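You operate a simulated robot arm through the tools that you are given. There is no shell and no other tool. Be economical: measure what you need, move in short steps, check, and stop when the job is done.

You run a simulated robot arm. Do the job below in one go: nothing can be reset, and whatever is moved stays where it is left.

JOB
Put a scoop of peanut and a scoop of chilli in the small mortar and close both tins.
Fine: use the small ladle; it goes back in its pot.

Only the result counts: the job must be done as asked and must still hold three seconds after the hand-in. Knocking over, shifting, dropping, spilling or breaking anything else fails it.

ROBOT AND FRAMES
A 7-joint arm with a two-finger parallel gripper, fixed in place. Base frame: the origin is at the foot of the arm, x ahead of it, y to its left, z up; the work surface is at about z = 0. Units: m, rad, N and s.
With the tool pointing down near the work surface it reaches from about 0.22 to 0.58 m from the base axis. Its first joint turns from -1.152 to 1.152 rad. Payload 2.5 kg.
The tool frame sits at the grasp point between the pads (the TCP): z along the fingers, y along the line on which they close. The tips reach 0.023 m beyond it. Largest opening 0.094 m; finger width 0.038, thickness 0.01; the body of the gripper, 0.054 by 0.096 m, starts 0.039 m behind the TCP.
Orientation is that of the tool frame in the base frame, as a unit quaternion [x, y, z, w]. With the fingers straight down and closing along the base's y, the tool's x points along the base's -x, its y along +y and its z along -z.

CONTROLS
- The arm moves only by the tool drive_tool. Its argument "commands" is one flat list of numbers, 6 for each row, row after row: the shift along the tool's x, y, z in m, then the turn, a rotation vector about the tool's x, y, z in rad. In form: [x, y, z, rx, ry, rz, x, y, z, rx, ry, rz, ...]. A call has 1 to 8 rows; each row shifts and turns the commanded pose from where the row before left it, along the tool's axes as they then stand. "fingers" is the closure in counts, from 0 (fully open) to 255 (shut), set as the call begins (left out, the last holds). Rows are played at 5 a second. More than 0.05 m and 0.15 rad between two rows, or a gripper value outside its range, and nothing of the call is played. A pose out of reach is approached as far as the arm can. The call stops where the force on the tool passes 40 N (or 10 N more than at its start, if that is more) or the arm is blocked; 0.2 s more then pass. The fingers move at their own pace (about 0.108 m/s each) and stop on an object; they squeeze with about 32 N. The grip force told is the motor's: it shows also when the fingers shut on nothing. Time passes only in rows, and 0.2 s behind the last, so rows that do not move let the fingers close. It gives the time, the measured TCP pose, the force on the tool (base axes), the opening and the grip force at its end, in the units of the frame above (readings bear some noise).
- Cameras (640 x 400 px; columns grow to the right, rows downward): "scene" is fixed at [0.1314, -0.4227, 0.5343]; the picture's right is [0.66, -0.75, 0.00], its down [-0.49, -0.44, -0.75] and it looks along [0.56, 0.50, -0.66] (base axes); focal length 296 px, centre (320, 200). "wrist" rides on the gripper at [-0.039, 0, -0.044] in the tool frame; the picture's right is [0.00, -1.00, 0.00], its down [0.97, 0.00, -0.24] and it looks along [0.24, 0.00, 0.97] (tool axes); focal length 218 px, centre (320, 200).
- grab_frame(camera): a new picture of that camera. The clock stands still meanwhile.
- measure_at(camera, pixels): for up to 12 pixels [column, row] of the newest picture of that camera ("zoom" is the newest enlarged one), the place [x, y, z] in the base frame of the surface seen there, good to about 0.003 m. The clock stands still meanwhile.
- enlarge(camera, box): a new picture of the part [left, top, right, bottom] of that camera's present view, enlarged. The clock stands still meanwhile.
- finish_job(): hands the job in; it is judged then, once.

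Work in short steps. Measure before you move; look again where a grasp or a placing could have gone wrong, and mend it. You have 80 turns and 54 pictures in all, those below and enlarged ones among them. Open the gripper and draw the arm clear of the work before you hand the job in, unless the task says otherwise; then end with one line.

The tools are called after "Call:" as a command line: name --argument value ..., lists and objects as JSON in quotes. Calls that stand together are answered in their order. drive_tool: Moves the arm, as the interface text tells. Its arguments: {"type":"object","properties":{"commands":{"type":"array","items":{"type":"number"}},"fingers":{"type":"number"}},"required":["commands"]} The other tools are called the same way: grab_frame (camera) takes a picture; measure_at (camera, pixels) gives the place of the surface under pixels of a picture; enlarge (camera, box) takes an enlarged picture of a part of a camera's view; finish_job () hands the job in.

At the start:

```text
time: 0.0
eef_pos: [0.3094, -0.0002, 0.3139]
ee_rot: [0.0, 1.0, 0.0, 0.0]
ft_force: [0.0, 0.8, -0.1]
width: 0.0941
grasp_force: 0.0
```

scene: 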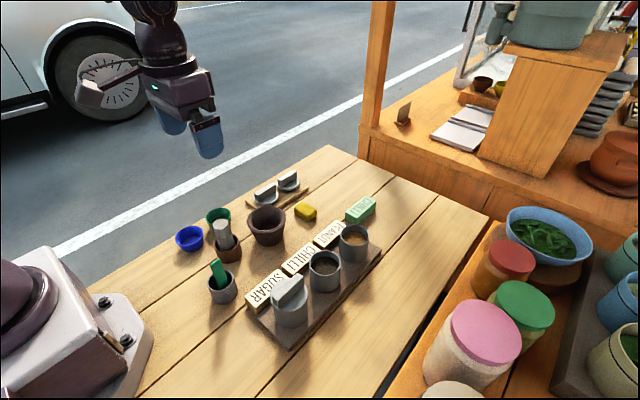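
wrist: 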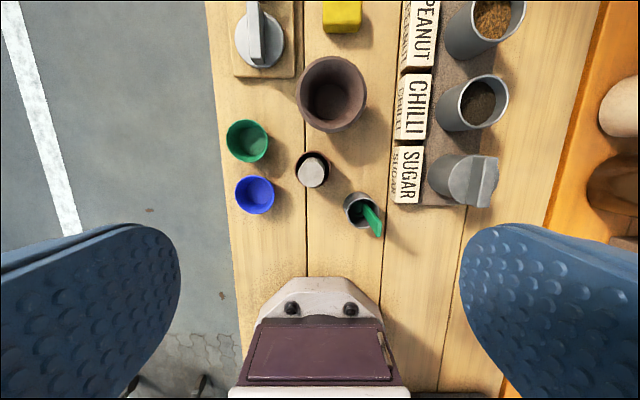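

I'll look closer at the items on the table first: the pots around (225,245), the tins around (320,270), and the lids around (275,190).

Call:
enlarge --camera "scene" --box '[160, 160, 400, 340]'

Call:
enlarge --camera "wrist" --box '[200, 0, 560, 260]'

```text
2.22 times, centred on (280, 250) of scene
```

zoom: 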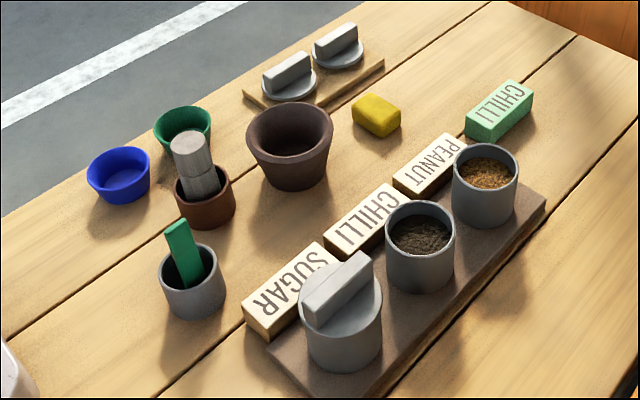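

```text
1.54 times, centred on (380, 130) of wrist
```

zoom: 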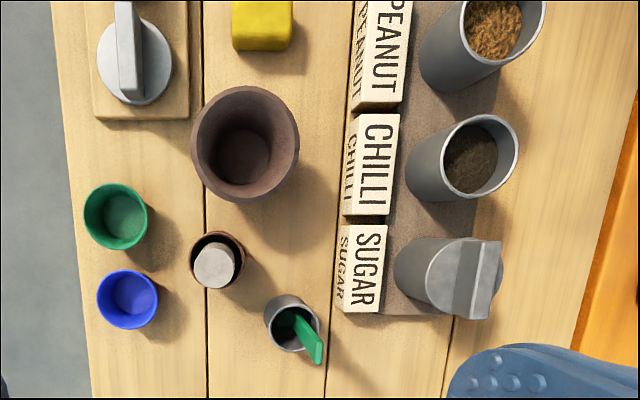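

The green-handled tool stands in the grey pot, and a grey object stands in the brown pot. I'll enlarge these and the labels to tell which is ladle, mortar and pestle.

Call:
enlarge --camera "scene" --box '[165, 190, 295, 310]'

Call:
measure_at --camera "wrist" --pixels '[[332, 90], [300, 95], [366, 95], [313, 172], [297, 170], [363, 212], [372, 225], [355, 212], [480, 100], [497, 20], [248, 140], [254, 195]]'

Call:
enlarge --camera "scene" --box '[290, 180, 400, 300]'

```text
3.33 times, centred on (230, 250) of scene
```

zoom: 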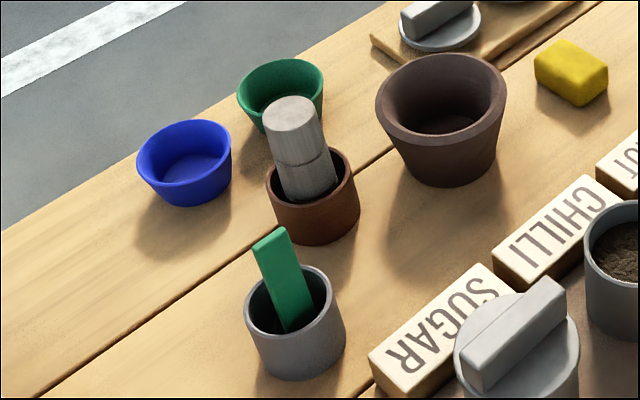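

```text
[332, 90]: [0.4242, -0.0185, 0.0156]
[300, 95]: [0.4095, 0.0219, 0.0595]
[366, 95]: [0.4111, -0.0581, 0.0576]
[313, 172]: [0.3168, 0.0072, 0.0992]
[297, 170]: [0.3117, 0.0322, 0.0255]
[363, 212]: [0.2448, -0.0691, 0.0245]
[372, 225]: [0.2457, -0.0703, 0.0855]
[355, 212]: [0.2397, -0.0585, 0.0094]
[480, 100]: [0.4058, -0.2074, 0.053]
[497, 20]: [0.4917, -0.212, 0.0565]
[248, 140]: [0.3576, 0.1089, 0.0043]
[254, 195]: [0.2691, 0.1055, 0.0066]
```

```text
3.33 times, centred on (345, 240) of scene
```

zoom: 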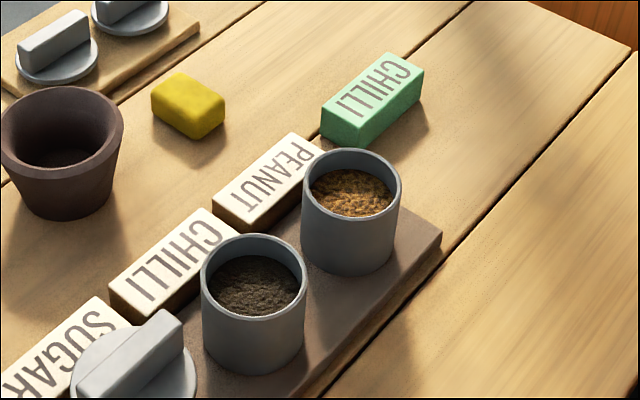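

The stone mortar is at about (0.42,-0.02), the tins at (0.41,-0.21) and (0.49,-0.21), and the ladle handle at about (0.245,-0.07). I'll lower the wrist camera over the ladle to see how it leans.

Call:
drive_tool --commands '[0.018, -0.02, 0.03, 0, 0, 0, 0.018, -0.02, 0.03, 0, 0, 0, 0.018, -0.02, 0.03, 0, 0, 0]'

Call:
grab_frame --camera "wrist"

```text
time: 0.8
eef_pos: [0.2562, -0.0613, 0.2242]
ee_rot: [0.0, 1.0, 0.0, 0.0]
ft_force: [0.4, -0.6, -1.0]
width: 0.0943
grasp_force: 0.0
```

```text
47 pictures are left
```

wrist: 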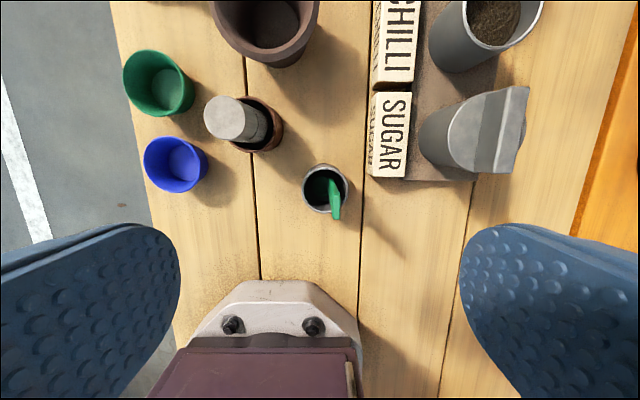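

Call:
enlarge --camera "wrist" --box '[280, 150, 376, 230]'

```text
5.00 times, centred on (328, 190) of wrist
```

zoom: 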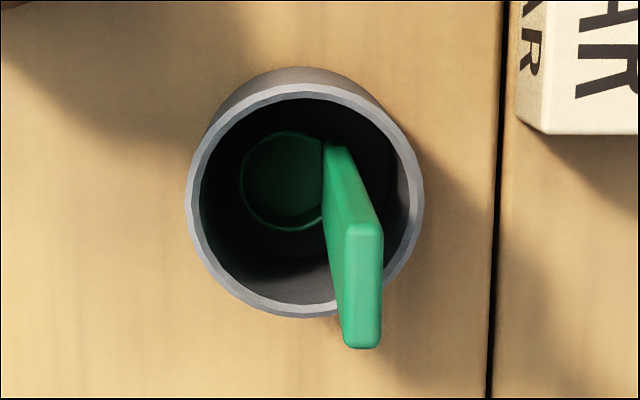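

The ladle is a small cup with a vertical plate handle, which is broad along x and thin along y. I'll measure the handle top, the cup and the pot rim in the zoom.

Call:
measure_at --camera "zoom" --pixels '[[363, 236], [363, 340], [350, 290], [376, 290], [335, 150], [328, 220], [280, 185], [246, 180], [285, 137], [305, 90], [192, 200], [420, 200]]'

Call:
measure_at --camera "wrist" --pixels '[[304, 187], [346, 190], [325, 166], [328, 212], [264, 20], [330, 232]]'

```text
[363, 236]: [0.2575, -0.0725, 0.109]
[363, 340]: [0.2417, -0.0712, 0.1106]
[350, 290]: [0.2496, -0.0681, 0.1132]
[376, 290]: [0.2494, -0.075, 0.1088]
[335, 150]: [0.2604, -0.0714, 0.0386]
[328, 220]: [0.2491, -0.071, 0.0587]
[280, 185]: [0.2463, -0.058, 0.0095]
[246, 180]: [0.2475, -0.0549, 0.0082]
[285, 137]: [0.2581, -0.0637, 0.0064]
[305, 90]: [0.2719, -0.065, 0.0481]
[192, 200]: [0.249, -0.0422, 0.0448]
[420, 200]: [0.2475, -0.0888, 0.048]
```

```text
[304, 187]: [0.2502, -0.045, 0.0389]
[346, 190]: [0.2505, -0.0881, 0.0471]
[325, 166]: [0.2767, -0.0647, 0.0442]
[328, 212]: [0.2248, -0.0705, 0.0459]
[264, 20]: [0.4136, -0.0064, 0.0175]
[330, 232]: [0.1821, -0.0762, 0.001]
```

The handle spans x 0.240–0.259 and y -0.069 to -0.076, with its top at z 0.110 and the pot rim at 0.047. I'll half close the fingers, line up, and descend to TCP z≈0.09.

Call:
drive_tool --commands '[0.0065, -0.0115, 0.02, 0, 0, 0, 0, 0, 0.035, 0, 0, 0, 0, 0, 0.035, 0, 0, 0, 0, 0, 0.03, 0, 0, 0, 0, 0, 0.014, 0, 0, 0, 0, 0, 0, 0, 0, 0]' --fingers 120

Call:
grab_frame --camera "wrist"

```text
time: 2.2
eef_pos: [0.2493, -0.0717, 0.0881]
ee_rot: [0.0, 1.0, 0.0, 0.0]
ft_force: [-0.3, 0.7, -0.7]
width: 0.0498
grasp_force: 0.1
```

```text
45 pictures are left
```

wrist: 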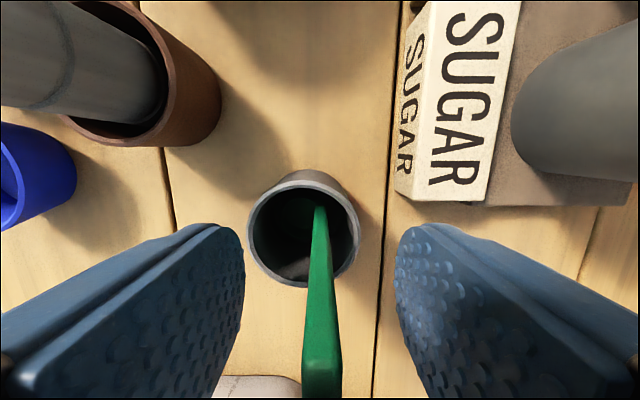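

The handle is centred between the pads at about (322,300), so I close on it.

Call:
drive_tool --commands '[0, 0, 0, 0, 0, 0, 0, 0, 0, 0, 0, 0, 0, 0, 0, 0, 0, 0]' --fingers 255

```text
time: 3.0
eef_pos: [0.2493, -0.0731, 0.0896]
ee_rot: [0.0, 1.0, -0.001, -0.001]
ft_force: [-0.8, 0.4, -0.3]
width: 0.0053
grasp_force: 31.7
```

The grip holds at 5 mm with 32 N. I'll lift straight up and look at the ladle.

Call:
drive_tool --commands '[0, 0, -0.02, 0, 0, 0, 0, 0, -0.035, 0, 0, 0, 0, 0, -0.04, 0, 0, 0, 0, 0, -0.035, 0, 0, 0, 0, 0, 0, 0, 0, 0]'

Call:
enlarge --camera "scene" --box '[120, 140, 300, 320]'

Call:
grab_frame --camera "wrist"

```text
time: 4.2
eef_pos: [0.2483, -0.075, 0.2199]
ee_rot: [0.0, 1.0, -0.001, 0.0]
ft_force: [0.3, 0.0, -0.5]
width: 0.0048
grasp_force: 32.3
```

```text
2.22 times, centred on (210, 230) of scene
```

zoom: 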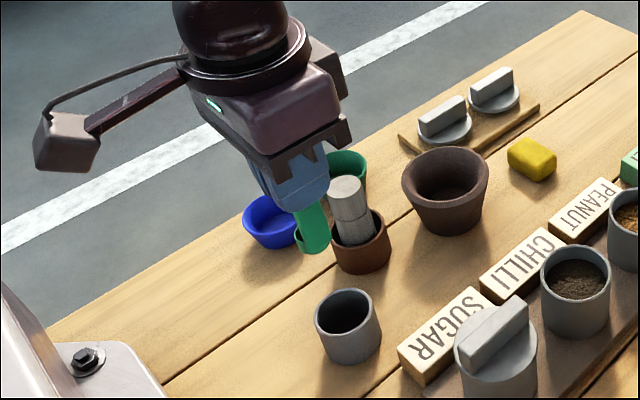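

```text
43 pictures are left
```

wrist: 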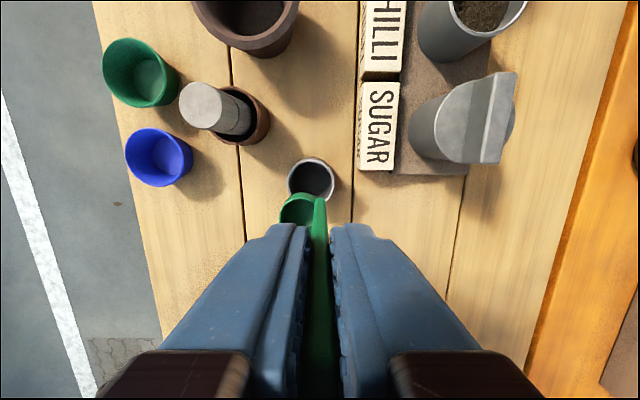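

The ladle is out cleanly and the pot is still standing. I'll measure the cup and the bottom of the ladle in both pictures, and the tins' rims.

Call:
measure_at --camera "zoom" --pixels '[[314, 250], [320, 240], [298, 242], [303, 215], [575, 280], [575, 252], [545, 265], [608, 262], [640, 210]]'

Call:
measure_at --camera "wrist" --pixels '[[297, 203], [282, 210], [300, 195], [315, 203], [300, 220], [478, 15], [423, 20], [524, 20]]'

```text
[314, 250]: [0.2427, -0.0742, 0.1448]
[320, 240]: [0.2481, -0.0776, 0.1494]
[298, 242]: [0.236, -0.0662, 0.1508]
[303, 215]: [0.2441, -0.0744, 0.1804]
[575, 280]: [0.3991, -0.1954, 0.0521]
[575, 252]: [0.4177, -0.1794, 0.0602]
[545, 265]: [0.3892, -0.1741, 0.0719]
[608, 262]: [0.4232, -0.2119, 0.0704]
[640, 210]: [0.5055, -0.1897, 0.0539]
```

```text
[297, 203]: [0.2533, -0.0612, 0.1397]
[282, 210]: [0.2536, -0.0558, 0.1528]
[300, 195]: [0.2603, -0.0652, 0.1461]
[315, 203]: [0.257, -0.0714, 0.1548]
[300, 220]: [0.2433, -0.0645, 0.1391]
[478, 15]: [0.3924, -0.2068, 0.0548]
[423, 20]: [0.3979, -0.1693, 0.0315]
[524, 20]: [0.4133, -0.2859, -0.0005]
```

The cup rim is about 0.068 m and its bottom about 0.085 m below the TCP, with the cup about 0.011 m to +y of the handle. I'll move over the tins at a safe height to look into them from above.

Call:
drive_tool --commands '[0, 0, -0.03, 0, 0, 0, -0.03, -0.015, 0, 0, 0, 0, -0.03, -0.025, 0, 0, 0, 0, -0.03, -0.025, 0, 0, 0, 0, -0.03, -0.025, 0, 0, 0, 0, -0.03, -0.025, 0, 0, 0, 0, 0, 0, 0, 0, 0, 0]'

Call:
grab_frame --camera "wrist"

Call:
grab_frame --camera "scene"

```text
time: 5.8
eef_pos: [0.3994, -0.1867, 0.2497]
ee_rot: [0.0, 1.0, 0.0, 0.0]
ft_force: [0.6, 0.7, -0.5]
width: 0.0055
grasp_force: 31.9
```

```text
42 pictures are left
```

wrist: 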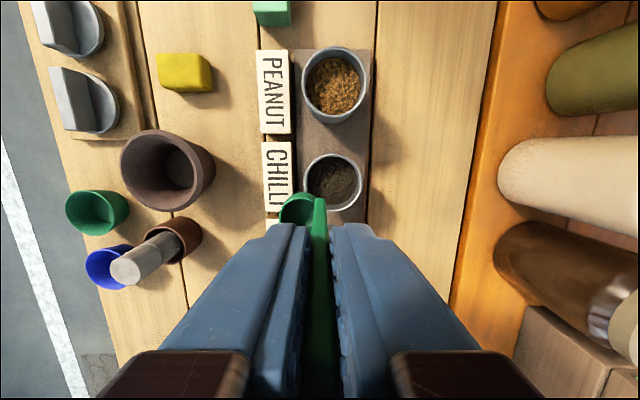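

```text
41 pictures are left
```

scene: 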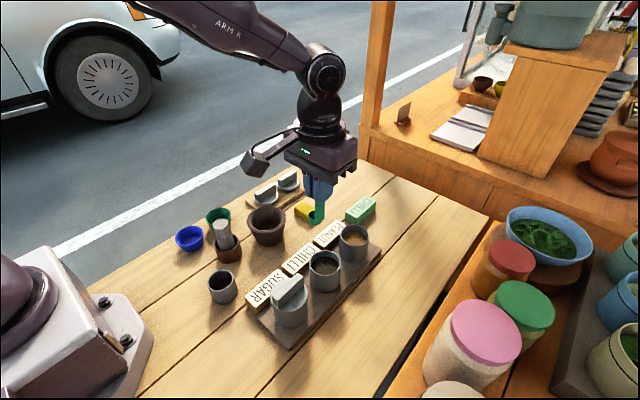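

Both tins are in view, peanut opening at (337,85) and chilli at (333,182). I'll measure rims, contents and the lids.

Call:
measure_at --camera "wrist" --pixels '[[304, 86], [370, 86], [337, 49], [337, 121], [337, 90], [320, 90], [304, 182], [362, 182], [333, 155], [333, 180], [345, 195]]'

Call:
enlarge --camera "wrist" --box '[20, 0, 220, 220]'

```text
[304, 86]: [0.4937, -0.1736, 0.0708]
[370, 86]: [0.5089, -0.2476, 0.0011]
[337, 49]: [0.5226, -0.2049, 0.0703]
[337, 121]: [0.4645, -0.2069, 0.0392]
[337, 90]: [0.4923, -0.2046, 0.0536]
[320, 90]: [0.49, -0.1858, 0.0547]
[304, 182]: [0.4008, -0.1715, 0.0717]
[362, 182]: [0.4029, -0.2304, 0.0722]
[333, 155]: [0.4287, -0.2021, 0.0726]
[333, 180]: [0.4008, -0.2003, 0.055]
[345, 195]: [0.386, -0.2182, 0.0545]
```

```text
1.82 times, centred on (120, 110) of wrist
```

zoom: 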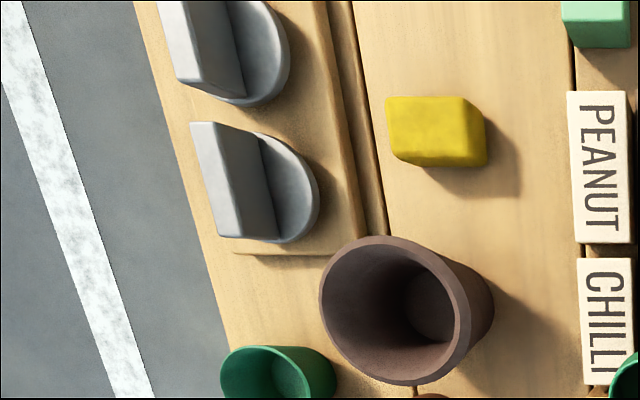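

The peanut tin is centred at (0.493,-0.203) and the chilli tin at (0.400,-0.201), both with rims at z 0.071 and contents at 0.054. I'll move over peanut and come down to just above the rim.

Call:
drive_tool --commands '[-0.0315, -0.008, 0, 0, 0, 0, -0.0315, -0.008, 0, 0, 0, 0, -0.0315, -0.008, 0, 0, 0, 0, 0, 0, 0.04, 0, 0, 0, 0, 0, 0.035, 0, 0, 0, 0, 0, 0, 0, 0, 0]'

Call:
grab_frame --camera "wrist"

Call:
enlarge --camera "scene" --box '[290, 180, 410, 280]'

```text
time: 7.2
eef_pos: [0.4926, -0.2095, 0.1725]
ee_rot: [0.0, 1.0, 0.0, 0.0]
ft_force: [0.8, -0.4, 0.0]
width: 0.005
grasp_force: 32.4
```

```text
39 pictures are left
```

wrist: 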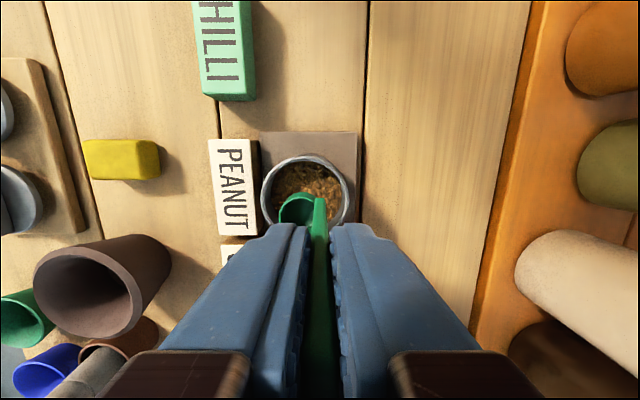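

```text
4.00 times, centred on (350, 230) of scene
```

zoom: 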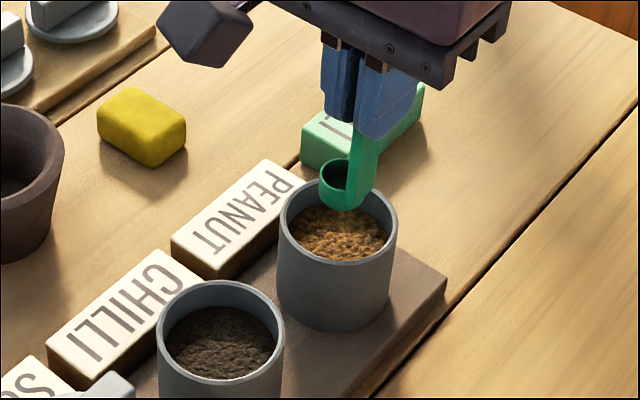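

The cup hangs just above the peanut opening and is well centred. I'll go down slowly into the contents and watch the force.

Call:
drive_tool --commands '[0, 0, 0.015, 0, 0, 0, 0, 0, 0.015, 0, 0, 0, 0, 0, 0.01, 0, 0, 0, 0, 0, 0.01, 0, 0, 0, 0, 0, 0.008, 0, 0, 0, 0, 0, 0, 0, 0, 0]'

Call:
enlarge --camera "scene" --box '[290, 180, 410, 280]'

```text
time: 8.6
eef_pos: [0.4953, -0.2115, 0.1187]
ee_rot: [-0.001, 1.0, -0.002, 0.003]
ft_force: [-2.5, 1.5, 27.9]
width: 0.0055
grasp_force: 31.8
```

```text
4.00 times, centred on (350, 230) of scene
```

zoom: 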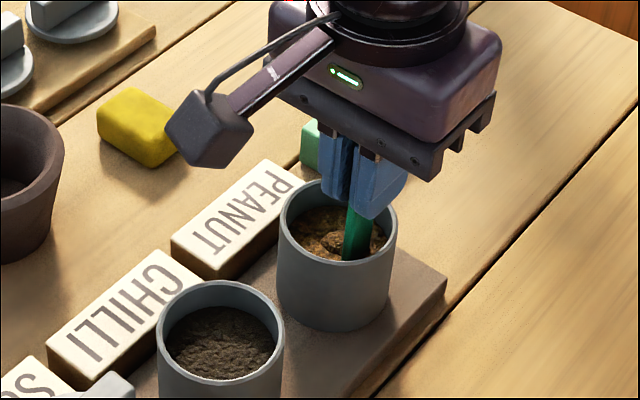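

The cup is buried, with 28 N of resistance. I'll lift it gently and check whether it came up full.

Call:
drive_tool --commands '[0, 0, -0.006, 0, 0, 0, 0, 0, -0.008, 0, 0, 0, 0, 0, -0.01, 0, 0, 0, 0, 0, -0.015, 0, 0, 0, 0, 0, -0.02, 0, 0, 0, 0, 0, -0.02, 0, 0, 0, 0, 0, 0, 0, 0, 0]'

Call:
enlarge --camera "scene" --box '[300, 150, 400, 260]'

Call:
enlarge --camera "wrist" --box '[240, 140, 400, 240]'

```text
time: 10.2
eef_pos: [0.4942, -0.2105, 0.1956]
ee_rot: [0.0, 1.0, 0.0, 0.001]
ft_force: [1.1, -0.7, -0.4]
width: 0.0051
grasp_force: 31.7
```

```text
3.64 times, centred on (350, 205) of scene
```

zoom: 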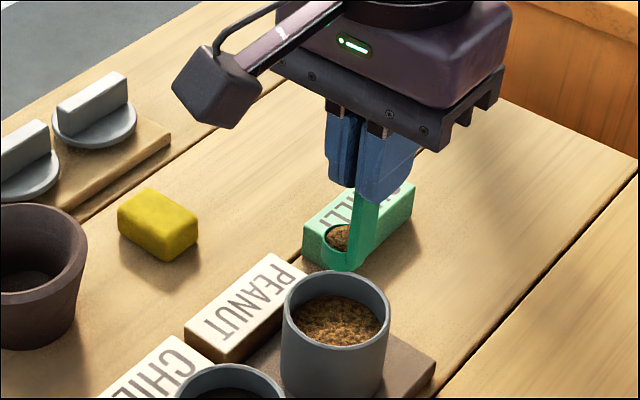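

```text
4.00 times, centred on (320, 190) of wrist
```

zoom: 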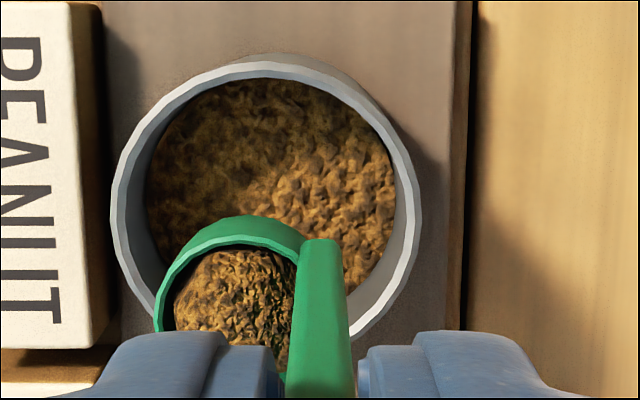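

The cup is full of peanut. I'll carry it level and slowly to above the stone mortar.

Call:
drive_tool --commands '[0.0105, 0.0225, -0.006, 0, 0, 0, 0.0105, 0.0225, -0.006, 0, 0, 0, 0.0105, 0.0225, -0.006, 0, 0, 0, 0.0105, 0.0225, -0.006, 0, 0, 0, 0.0105, 0.0225, -0.006, 0, 0, 0, 0.0105, 0.0225, -0.006, 0, 0, 0, 0.0105, 0.0225, -0.006, 0, 0, 0, 0.0105, 0.0225, -0.006, 0, 0, 0]'

Call:
grab_frame --camera "wrist"

Call:
grab_frame --camera "scene"

```text
time: 12.0
eef_pos: [0.4079, -0.0308, 0.2442]
ee_rot: [-0.001, 1.0, 0.001, 0.0]
ft_force: [0.0, -0.2, -0.1]
width: 0.0052
grasp_force: 32.0
```

```text
34 pictures are left
```

wrist: 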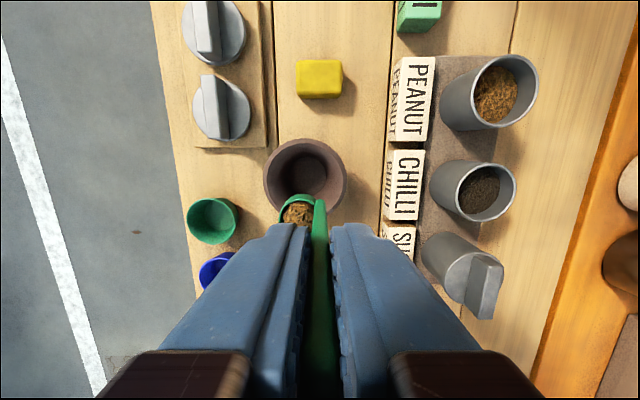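

```text
33 pictures are left
```

scene: 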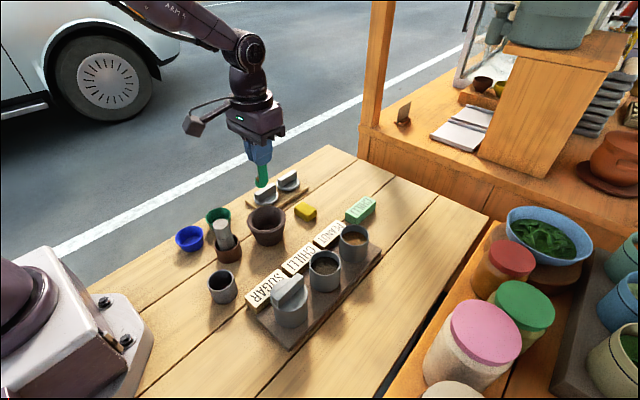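

The load is still in the cup. From this wrist view I'll measure the mortar rim, the two lids, and the pots nearby.

Call:
measure_at --camera "wrist" --pixels '[[266, 175], [345, 178], [305, 143], [307, 172], [221, 105], [214, 80], [222, 132], [240, 110], [206, 30], [200, 5], [210, 50], [296, 214]]'

```text
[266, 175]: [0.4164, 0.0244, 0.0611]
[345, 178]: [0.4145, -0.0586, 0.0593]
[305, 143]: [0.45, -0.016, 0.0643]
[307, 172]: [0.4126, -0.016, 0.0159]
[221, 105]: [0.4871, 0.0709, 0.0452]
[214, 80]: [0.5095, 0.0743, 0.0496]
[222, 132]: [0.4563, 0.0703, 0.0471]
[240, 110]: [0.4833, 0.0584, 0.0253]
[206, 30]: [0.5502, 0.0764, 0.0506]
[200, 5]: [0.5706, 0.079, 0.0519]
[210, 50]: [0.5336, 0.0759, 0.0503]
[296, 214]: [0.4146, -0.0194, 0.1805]
```

The mortar is centred at (0.410,-0.017) with its rim at z 0.061. Before tilting, I need to know the box on a rod beside the gripper at (192,125) in the scene, since it will swing too.

Call:
measure_at --camera "scene" --pixels '[[192, 120], [186, 130], [205, 125], [192, 134], [225, 103], [250, 120], [235, 125], [280, 128], [262, 180], [245, 80]]'

```text
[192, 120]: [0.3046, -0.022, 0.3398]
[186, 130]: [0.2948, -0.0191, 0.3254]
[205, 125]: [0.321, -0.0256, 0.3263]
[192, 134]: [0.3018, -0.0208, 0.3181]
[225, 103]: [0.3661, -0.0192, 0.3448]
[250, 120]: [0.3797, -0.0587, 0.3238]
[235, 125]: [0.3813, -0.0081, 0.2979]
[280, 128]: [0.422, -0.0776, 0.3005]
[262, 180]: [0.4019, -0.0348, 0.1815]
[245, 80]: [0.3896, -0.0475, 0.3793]
```

The box sits on the tool's +x side, so rolling about tool x keeps it clear of things. I'll lower 2 cm and start rolling about the cup, which stays over the mortar centre.

Call:
drive_tool --commands '[-0.001, 0.002, 0.02, 0, 0, 0, 0, 0.01134, -0.00088, 0.15, 0, 0, 0, 0.01134, -0.00088, 0.15, 0, 0, 0, 0.01134, -0.00088, 0.15, 0, 0, 0, 0.01134, -0.00088, 0.15, 0, 0, 0, 0, 0, 0, 0, 0]'

Call:
enlarge --camera "scene" --box '[170, 60, 350, 270]'

```text
time: 13.4
eef_pos: [0.4114, 0.0154, 0.217]
ee_rot: [0.001, 0.955, -0.296, 0.002]
ft_force: [0.0, 1.1, -0.8]
width: 0.0053
grasp_force: 32.0
```

```text
1.90 times, centred on (260, 165) of scene
```

zoom: 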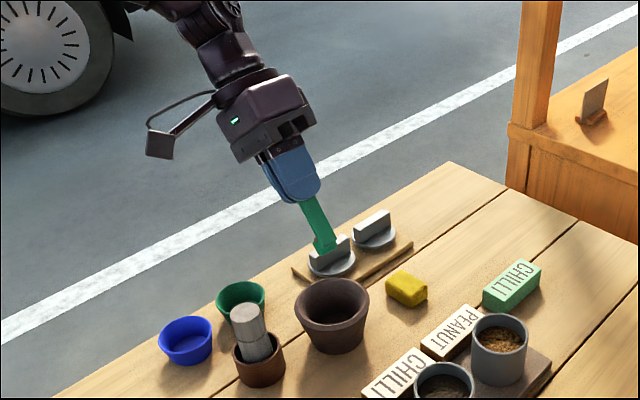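

The tilt runs as planned with the cup at about z 0.149. I'll lower 2 cm more and continue to about 85°.

Call:
drive_tool --commands '[0, 0.0113, 0.0165, 0, 0, 0, 0, 0.01134, -0.00088, 0.15, 0, 0, 0, 0.01134, -0.00088, 0.15, 0, 0, 0, 0.01134, -0.00088, 0.15, 0, 0, 0, 0.01134, -0.00088, 0.15, 0, 0, 0, 0.01134, -0.00088, 0.15, 0, 0, 0, 0.01134, -0.00088, 0.15, 0, 0, 0, 0, 0, 0, 0, 0]'

Call:
enlarge --camera "scene" --box '[170, 60, 350, 270]'

```text
time: 15.2
eef_pos: [0.4101, 0.0566, 0.1455]
ee_rot: [0.0, 0.731, -0.682, 0.0]
ft_force: [0.4, 0.0, -0.6]
width: 0.0054
grasp_force: 31.3
```

```text
1.90 times, centred on (260, 165) of scene
```

zoom: 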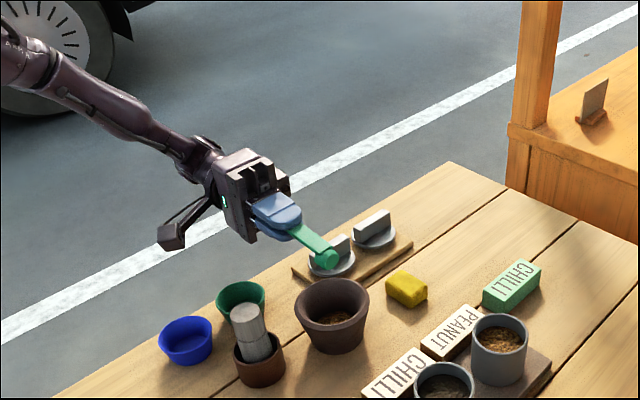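

Peanut shows in the mortar at zoom (330,318). I'll tilt a little further while rising to empty the cup fully, then check.

Call:
drive_tool --commands '[0, 0.00134, -0.00088, 0.15, 0, 0, 0, 0.00134, -0.00088, 0.15, 0, 0, 0, 0.00134, -0.00088, 0.15, 0, 0, 0, 0, 0, 0, 0, 0, 0, 0, 0, 0, 0, 0]'

Call:
enlarge --camera "scene" --box '[200, 140, 320, 260]'

```text
time: 16.4
eef_pos: [0.4098, 0.0576, 0.1418]
ee_rot: [0.0, -0.562, 0.827, 0.001]
ft_force: [0.9, -0.2, -1.2]
width: 0.0051
grasp_force: 31.8
```

```text
3.33 times, centred on (260, 200) of scene
```

zoom: 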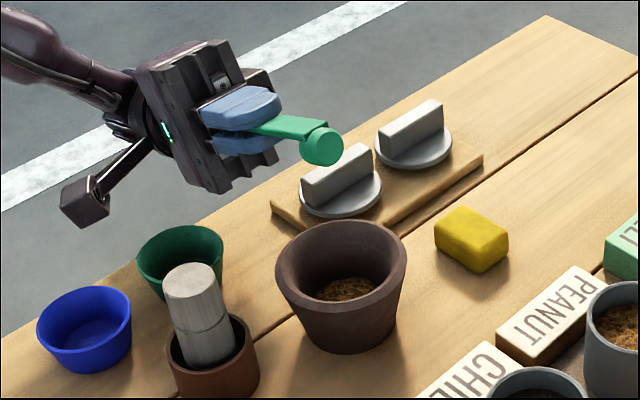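

The peanut is in the mortar and nothing spilled. I'll roll back to upright about the cup.

Call:
drive_tool --commands '[0, -0.01108, 0.00256, -0.15, 0, 0, 0, -0.01108, 0.00256, -0.15, 0, 0, 0, -0.01108, 0.00256, -0.15, 0, 0, 0, -0.01108, 0.00256, -0.15, 0, 0, 0, -0.01108, 0.00256, -0.15, 0, 0, 0, -0.01108, 0.00256, -0.15, 0, 0, 0, -0.01108, 0.00256, -0.15, 0, 0, 0, -0.01108, 0.00256, -0.15, 0, 0]'

Call:
drive_tool --commands '[0, -0.01108, 0.00256, -0.15, 0, 0, 0, -0.01108, 0.00256, -0.15, 0, 0, 0, -0.01108, 0.00256, -0.15, 0, 0, 0, -0.01108, 0.00256, -0.15, 0, 0, 0, -0.01108, 0.00256, -0.15, 0, 0, 0, 0, -0.01, 0, 0, 0, 0, 0, 0, 0, 0, 0]'

```text
time: 18.2
eef_pos: [0.4097, 0.0266, 0.2216]
ee_rot: [0.0, 0.931, -0.364, 0.0]
ft_force: [-0.4, 0.5, -0.6]
width: 0.0052
grasp_force: 31.7
```

```text
time: 19.8
eef_pos: [0.4098, -0.0279, 0.2441]
ee_rot: [0.0, 1.0, 0.001, 0.0]
ft_force: [-0.1, -0.5, -0.4]
width: 0.0054
grasp_force: 32.6
```

The ladle is upright again. I'll move over the chilli tin and down to just above its rim.

Call:
drive_tool --commands '[0.0025, -0.04, 0, 0, 0, 0, 0.0025, -0.047, 0, 0, 0, 0, 0.0025, -0.047, 0, 0, 0, 0, 0.0025, -0.047, 0, 0, 0, 0, 0, 0, 0.04, 0, 0, 0, 0, 0, 0.032, 0, 0, 0, 0, 0, 0, 0, 0, 0]'

Call:
enlarge --camera "wrist" --box '[240, 120, 400, 240]'

```text
time: 21.4
eef_pos: [0.3991, -0.2065, 0.1715]
ee_rot: [0.0, 1.0, 0.001, -0.001]
ft_force: [0.1, 0.1, 0.0]
width: 0.005
grasp_force: 32.2
```

```text
3.33 times, centred on (320, 180) of wrist
```

zoom: 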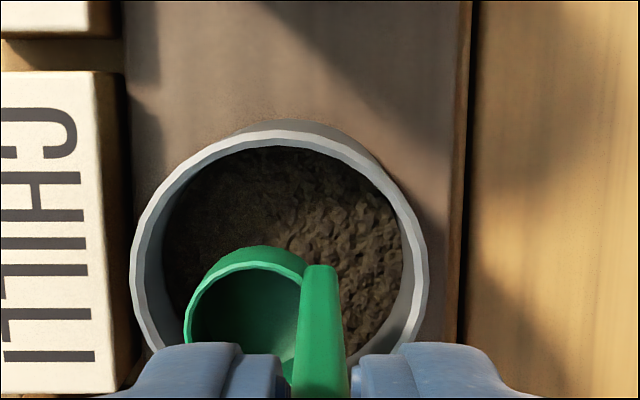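

The cup is empty and centred over the chilli. I'll dip as before.

Call:
drive_tool --commands '[0, -0.002, 0.015, 0, 0, 0, 0, 0, 0.015, 0, 0, 0, 0, 0, 0.01, 0, 0, 0, 0, 0, 0.01, 0, 0, 0, 0, 0, 0.006, 0, 0, 0, 0, 0, 0, 0, 0, 0]'

Call:
drive_tool --commands '[0, 0, -0.006, 0, 0, 0, 0, 0, -0.008, 0, 0, 0, 0, 0, -0.01, 0, 0, 0, 0, 0, -0.015, 0, 0, 0, 0, 0, -0.02, 0, 0, 0, 0, 0, -0.02, 0, 0, 0, 0, 0, 0, 0, 0, 0]'

Call:
enlarge --camera "wrist" --box '[240, 120, 400, 240]'

```text
time: 22.8
eef_pos: [0.4017, -0.2111, 0.1191]
ee_rot: [0.0, 1.0, -0.002, 0.003]
ft_force: [-0.7, 0.7, 28.9]
width: 0.0055
grasp_force: 31.5
```

```text
time: 24.4
eef_pos: [0.4001, -0.2097, 0.1975]
ee_rot: [0.0, 1.0, -0.001, 0.001]
ft_force: [-0.4, 0.2, -0.3]
width: 0.0052
grasp_force: 32.4
```

```text
3.33 times, centred on (320, 180) of wrist
```

zoom: 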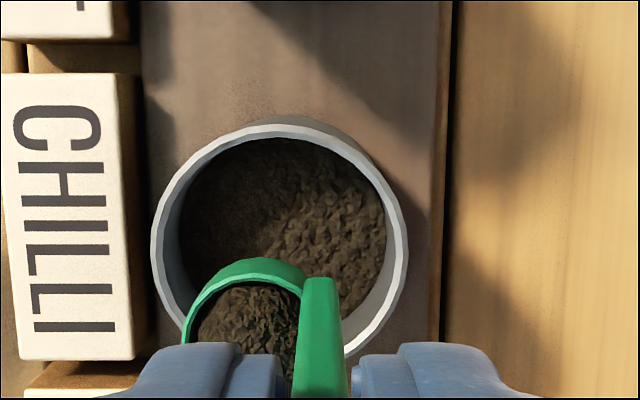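

The cup is full of chilli. I'll carry it level to the mortar, this time ending at the pouring height of z 0.225.

Call:
drive_tool --commands '[-0.00122, 0.0226, -0.007, 0, 0, 0, -0.00122, 0.0226, -0.007, 0, 0, 0, -0.00122, 0.0226, -0.007, 0, 0, 0, -0.00122, 0.0226, -0.006, 0, 0, 0, -0.00122, 0.0226, 0, 0, 0, 0, -0.00122, 0.0226, 0, 0, 0, 0, -0.00122, 0.0226, 0, 0, 0, 0, -0.00122, 0.0226, 0, 0, 0, 0]'

Call:
drive_tool --commands '[0, 0, 0, 0, 0, 0, 0, 0.01134, -0.00088, 0.15, 0, 0, 0, 0.01134, -0.00088, 0.15, 0, 0, 0, 0.01134, -0.00088, 0.15, 0, 0, 0, 0.01134, -0.00088, 0.15, 0, 0, 0, 0, 0, 0, 0, 0]'

```text
time: 26.2
eef_pos: [0.4093, -0.0291, 0.2212]
ee_rot: [0.0, 1.0, 0.0, -0.001]
ft_force: [-0.2, -0.2, -0.7]
width: 0.0052
grasp_force: 31.7
```

```text
time: 27.6
eef_pos: [0.4089, 0.0149, 0.2148]
ee_rot: [-0.001, 0.955, -0.297, 0.0]
ft_force: [-0.8, 0.5, -0.5]
width: 0.0051
grasp_force: 31.8
```

The pose matches the first pour at the same stage. I'll repeat the rest of it, then look.

Call:
drive_tool --commands '[0, 0.0103, 0.015, 0, 0, 0, 0, 0.01134, -0.00088, 0.15, 0, 0, 0, 0.01134, -0.00088, 0.15, 0, 0, 0, 0.01134, -0.00088, 0.15, 0, 0, 0, 0.01134, -0.00088, 0.15, 0, 0, 0, 0.01134, -0.00088, 0.15, 0, 0, 0, 0.01134, -0.00088, 0.15, 0, 0, 0, 0, 0, 0, 0, 0]'

Call:
drive_tool --commands '[0, 0.00134, -0.00088, 0.15, 0, 0, 0, 0.00134, -0.00088, 0.15, 0, 0, 0, 0.00134, -0.00088, 0.15, 0, 0, 0, 0, 0, 0, 0, 0, 0, 0, 0, 0, 0, 0]'

Call:
enlarge --camera "scene" --box '[200, 140, 320, 260]'

```text
time: 29.4
eef_pos: [0.4104, 0.0563, 0.1462]
ee_rot: [0.0, 0.731, -0.683, 0.0]
ft_force: [-0.2, 0.9, -0.3]
width: 0.005
grasp_force: 32.1
```

```text
time: 30.6
eef_pos: [0.4103, 0.0598, 0.1422]
ee_rot: [0.0, -0.561, 0.828, -0.001]
ft_force: [-0.1, 0.5, -0.5]
width: 0.0052
grasp_force: 32.3
```

```text
3.33 times, centred on (260, 200) of scene
```

zoom: 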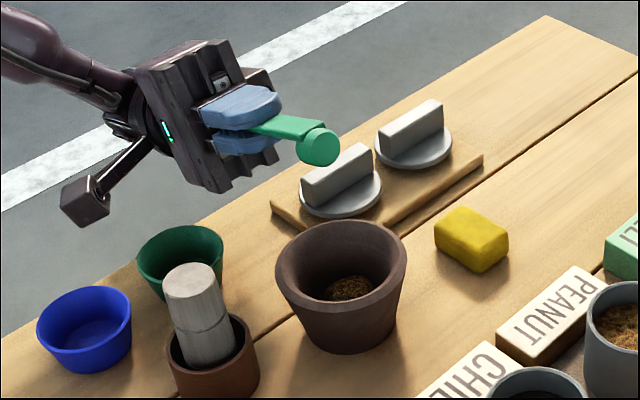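

Both scoops are in the mortar, with no spill. I'll roll back upright and head for the pot.

Call:
drive_tool --commands '[0, -0.01108, 0.00256, -0.15, 0, 0, 0, -0.01108, 0.00256, -0.15, 0, 0, 0, -0.01108, 0.00256, -0.15, 0, 0, 0, -0.01108, 0.00256, -0.15, 0, 0, 0, -0.01108, 0.00256, -0.15, 0, 0, 0, -0.01108, 0.00256, -0.15, 0, 0, 0, -0.01108, 0.00256, -0.15, 0, 0, 0, -0.01108, 0.00256, -0.15, 0, 0]'

Call:
drive_tool --commands '[0, -0.01108, 0.00256, -0.15, 0, 0, 0, -0.01108, 0.00256, -0.15, 0, 0, 0, -0.01108, 0.00256, -0.15, 0, 0, 0, -0.01108, 0.00256, -0.15, 0, 0, 0, -0.01108, 0.00256, -0.15, 0, 0, 0, 0, -0.01, 0, 0, 0, 0, 0, 0, 0, 0, 0]'

Call:
enlarge --camera "wrist" --box '[240, 120, 400, 240]'

```text
time: 32.4
eef_pos: [0.4105, 0.0278, 0.2211]
ee_rot: [0.0, 0.931, -0.365, 0.0]
ft_force: [0.0, 0.7, -0.1]
width: 0.0053
grasp_force: 32.0
```

```text
time: 34.0
eef_pos: [0.4105, -0.0282, 0.244]
ee_rot: [-0.001, 1.0, 0.002, 0.0]
ft_force: [-0.5, -1.1, 0.6]
width: 0.005
grasp_force: 32.2
```

```text
3.33 times, centred on (320, 180) of wrist
```

zoom: 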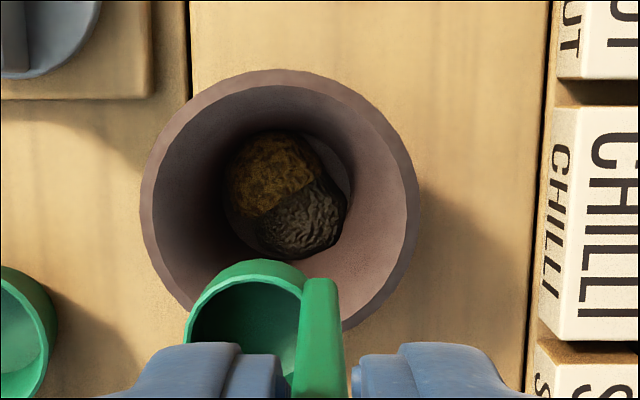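

Both heaps are in the mortar and the cup is empty. I'll travel to above the ladle's pot and check the alignment.

Call:
drive_tool --commands '[0.0322, -0.009, 0, 0, 0, 0, 0.0322, -0.009, 0, 0, 0, 0, 0.0322, -0.009, 0, 0, 0, 0, 0.0322, -0.009, 0, 0, 0, 0, 0.0322, -0.009, 0, 0, 0, 0, 0, 0, 0.04, 0, 0, 0, 0, 0, 0.035, 0, 0, 0, 0, 0, 0, 0, 0, 0]'

Call:
grab_frame --camera "wrist"

Call:
enlarge --camera "scene" --box '[160, 200, 280, 310]'

```text
time: 35.8
eef_pos: [0.2487, -0.0729, 0.1686]
ee_rot: [0.0, 1.0, 0.0, 0.0]
ft_force: [-0.7, 1.0, -0.2]
width: 0.0052
grasp_force: 32.6
```

```text
25 pictures are left
```

wrist: 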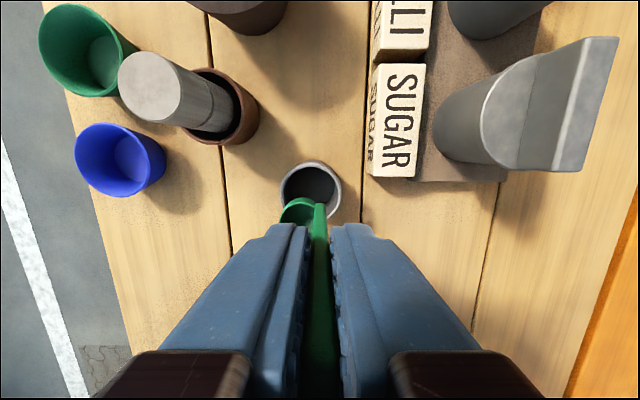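

```text
3.64 times, centred on (220, 255) of scene
```

zoom: 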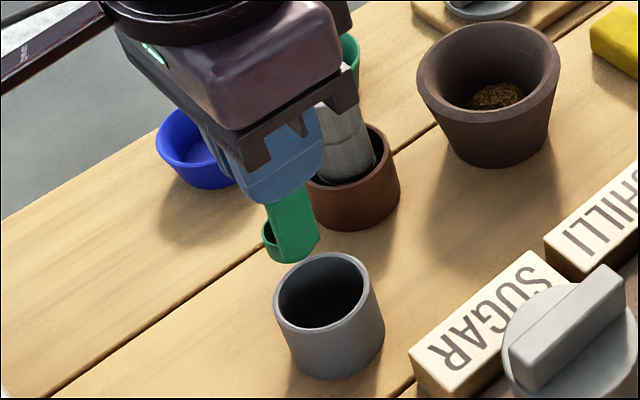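

The ladle is right above the pot. I'll descend to TCP z≈0.10 first, then creep down until contact.

Call:
drive_tool --commands '[0, 0, 0.025, 0, 0, 0, 0, 0, 0.025, 0, 0, 0, 0, 0, 0.018, 0, 0, 0, 0, 0, 0.005, 0, 0, 0, 0, 0, 0.003, 0, 0, 0, 0, 0, 0, 0, 0, 0]'

Call:
enlarge --camera "scene" --box '[160, 200, 280, 310]'

```text
time: 37.2
eef_pos: [0.2487, -0.0733, 0.0922]
ee_rot: [0.0, 1.0, 0.0, -0.001]
ft_force: [-0.3, 0.1, -0.4]
width: 0.0055
grasp_force: 31.6
```

```text
3.64 times, centred on (220, 255) of scene
```

zoom: 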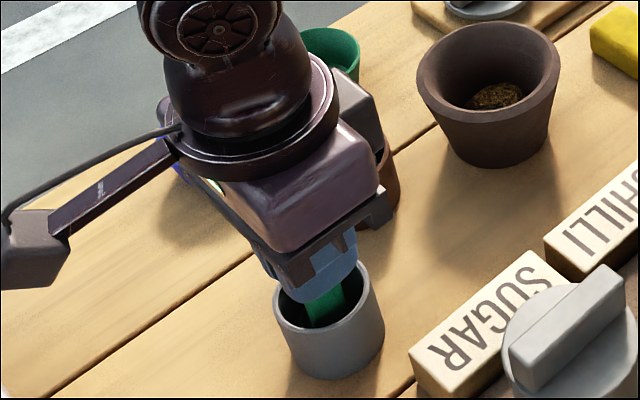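

There's no contact yet, so I creep a few millimetres more.

Call:
drive_tool --commands '[0, 0, 0.0015, 0, 0, 0, 0, 0, 0.0015, 0, 0, 0, 0, 0, 0, 0, 0, 0]'

```text
time: 38.0
eef_pos: [0.2497, -0.0713, 0.0893]
ee_rot: [0.0, 1.0, 0.0, 0.0]
ft_force: [0.8, -0.5, -0.6]
width: 0.0052
grasp_force: 31.9
```

That is the height I picked it from. One more millimetre, then I release part-way so the fingers stay clear of the neighbours.

Call:
drive_tool --commands '[0, 0, 0.001, 0, 0, 0, 0, 0, 0, 0, 0, 0]'

Call:
drive_tool --commands '[0, 0, 0, 0, 0, 0, 0, 0, 0, 0, 0, 0, 0, 0, 0, 0, 0, 0]' --fingers 130

Call:
grab_frame --camera "wrist"

```text
time: 38.6
eef_pos: [0.2505, -0.0722, 0.0893]
ee_rot: [0.0, 1.0, 0.0, 0.001]
ft_force: [-1.0, -0.8, 15.4]
width: 0.0053
grasp_force: 32.0
```

```text
time: 39.4
eef_pos: [0.2478, -0.0726, 0.0881]
ee_rot: [0.0, 1.0, 0.0, 0.0]
ft_force: [0.2, 0.0, -0.7]
width: 0.0461
grasp_force: 0.1
```

```text
22 pictures are left
```

wrist: 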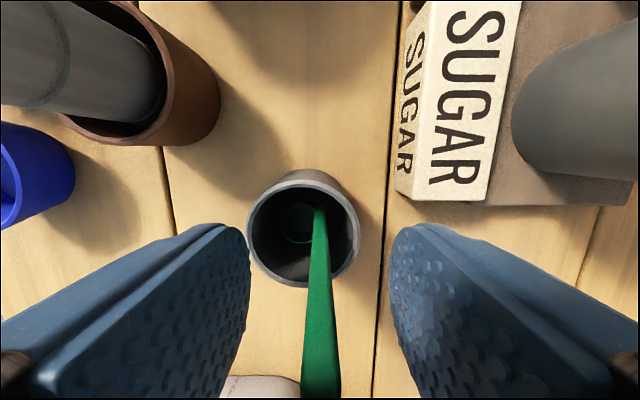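

The ladle stands as it did at the start. I'll rise straight up, then head over the lids for a close look.

Call:
drive_tool --commands '[0, 0, -0.04, 0, 0, 0, 0, 0, -0.05, 0, 0, 0, 0, 0, -0.05, 0, 0, 0, -0.04, 0.025, 0, 0, 0, 0, -0.045, 0.03, 0, 0, 0, 0, -0.045, 0.03, 0, 0, 0, 0, -0.045, 0.03, 0, 0, 0, 0, -0.045, 0.03, 0, 0, 0, 0]'

Call:
drive_tool --commands '[0, 0, 0.025, 0, 0, 0, 0, 0, 0.025, 0, 0, 0, 0, 0, 0, 0, 0, 0]'

Call:
grab_frame --camera "wrist"

```text
refused: row 5 steps farther than a row can; nothing moved
```

```text
time: 39.8
eef_pos: [0.2546, -0.075, 0.07]
ee_rot: [0.001, 1.0, -0.002, 0.007]
ft_force: [-2.1, -2.0, 42.6]
width: 0.0462
grasp_force: 0.2
stopped in row 2: the force on the tool passed its limit (the readings are from after the stop); the commanded pose is now the measured one
```

```text
21 pictures are left
```

wrist: 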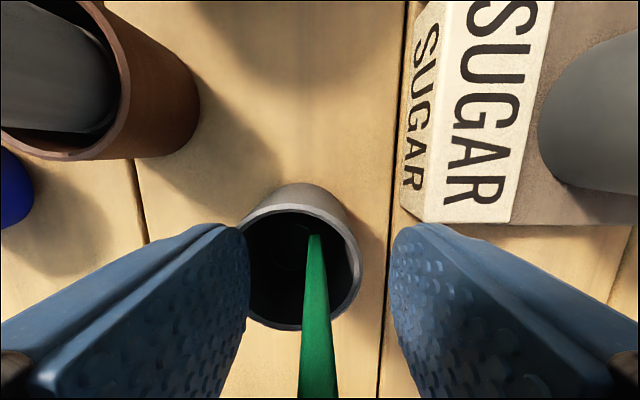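

The travel call was refused because a row was too long, so the following descent pressed the palm onto the ladle's handle and was stopped. That was my error in batching. I'll go straight up and inspect for any shift.

Call:
drive_tool --commands '[0, 0, -0.015, 0, 0, 0, 0, 0, -0.04, 0, 0, 0, 0, 0, -0.045, 0, 0, 0, 0, 0, -0.045, 0, 0, 0, 0, 0, 0, 0, 0, 0]'

Call:
grab_frame --camera "wrist"

```text
time: 41.0
eef_pos: [0.2504, -0.0737, 0.2148]
ee_rot: [0.001, 1.0, -0.002, 0.003]
ft_force: [0.2, 0.8, -0.5]
width: 0.0463
grasp_force: 0.0
```

```text
20 pictures are left
```

wrist: 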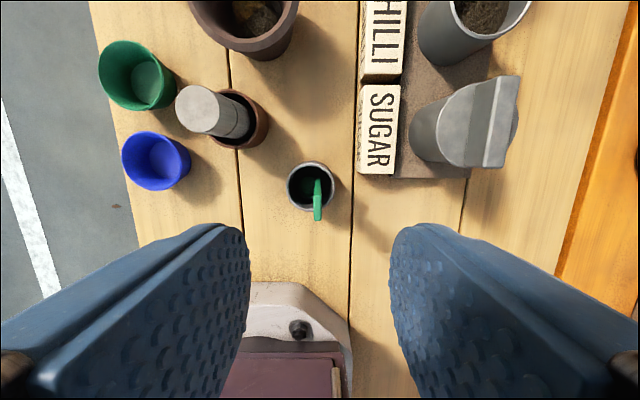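

Call:
measure_at --camera "wrist" --pixels '[[287, 188], [335, 188], [311, 163], [317, 185], [318, 218], [318, 205], [360, 130], [400, 130]]'

Call:
enlarge --camera "scene" --box '[165, 190, 295, 310]'

```text
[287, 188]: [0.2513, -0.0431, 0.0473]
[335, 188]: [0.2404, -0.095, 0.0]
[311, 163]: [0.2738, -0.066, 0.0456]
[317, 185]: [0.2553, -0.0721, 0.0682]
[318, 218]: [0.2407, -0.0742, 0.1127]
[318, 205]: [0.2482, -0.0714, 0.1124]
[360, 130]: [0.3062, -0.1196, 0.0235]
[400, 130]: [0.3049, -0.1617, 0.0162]
```

```text
3.33 times, centred on (230, 250) of scene
```

zoom: 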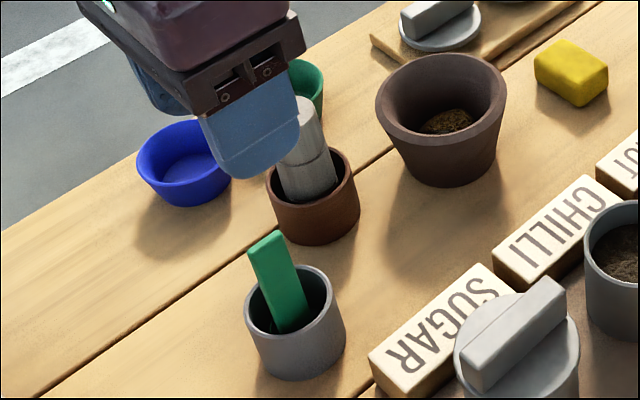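

Nothing moved: the pot is at the same pixels and the ladle stands inside it. Now I move over the lids.

Call:
drive_tool --commands '[-0.035, 0.0245, 0, 0, 0, 0, -0.035, 0.0245, 0, 0, 0, 0, -0.035, 0.0245, 0, 0, 0, 0, -0.035, 0.0245, 0, 0, 0, 0, -0.035, 0.0245, 0, 0, 0, 0, -0.035, 0.0245, 0, 0, 0, 0, 0, 0, 0, 0, 0, 0]'

Call:
grab_frame --camera "wrist"

```text
time: 42.6
eef_pos: [0.4598, 0.0724, 0.2182]
ee_rot: [0.001, 1.0, -0.002, 0.004]
ft_force: [-0.5, -0.3, 0.5]
width: 0.0461
grasp_force: 0.1
```

```text
18 pictures are left
```

wrist: 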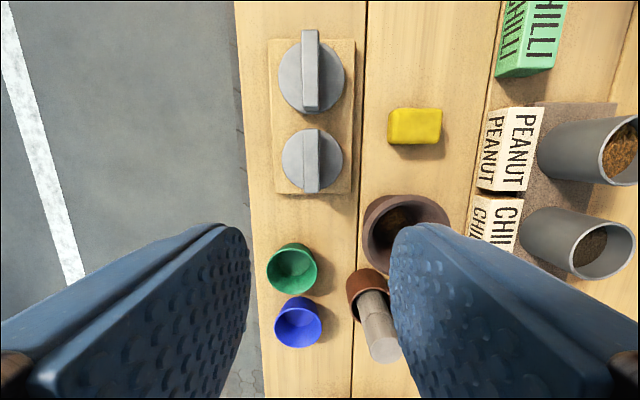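

The far lid (311,78) looks larger than the near one (312,160), just as the peanut tin looked larger than the chilli tin. I'll measure the lids' edges and ridges.

Call:
measure_at --camera "wrist" --pixels '[[281, 75], [342, 75], [296, 105], [311, 34], [311, 106], [303, 70], [318, 70], [284, 160], [341, 160], [312, 133], [312, 190], [312, 162]]'

Call:
enlarge --camera "wrist" --box '[260, 20, 360, 200]'

```text
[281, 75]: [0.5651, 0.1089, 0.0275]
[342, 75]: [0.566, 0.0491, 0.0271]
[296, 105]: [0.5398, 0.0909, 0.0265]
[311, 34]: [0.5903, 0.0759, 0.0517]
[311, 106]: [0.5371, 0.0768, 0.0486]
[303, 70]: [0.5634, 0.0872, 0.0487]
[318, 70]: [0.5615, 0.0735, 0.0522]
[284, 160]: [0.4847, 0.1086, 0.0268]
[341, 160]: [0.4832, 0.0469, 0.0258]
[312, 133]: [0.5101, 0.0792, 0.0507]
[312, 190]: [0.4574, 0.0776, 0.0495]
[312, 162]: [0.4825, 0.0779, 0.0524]
```

```text
2.22 times, centred on (310, 110) of wrist
```

zoom: 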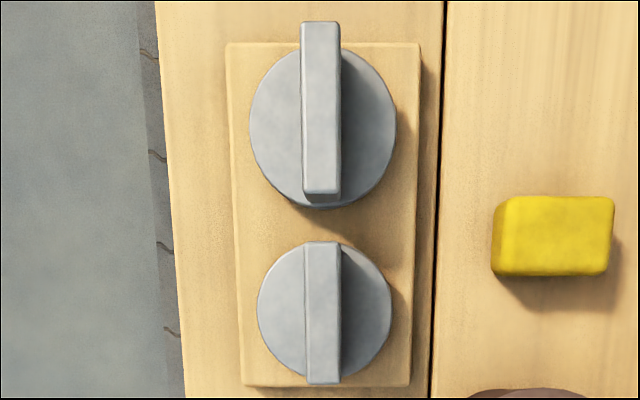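

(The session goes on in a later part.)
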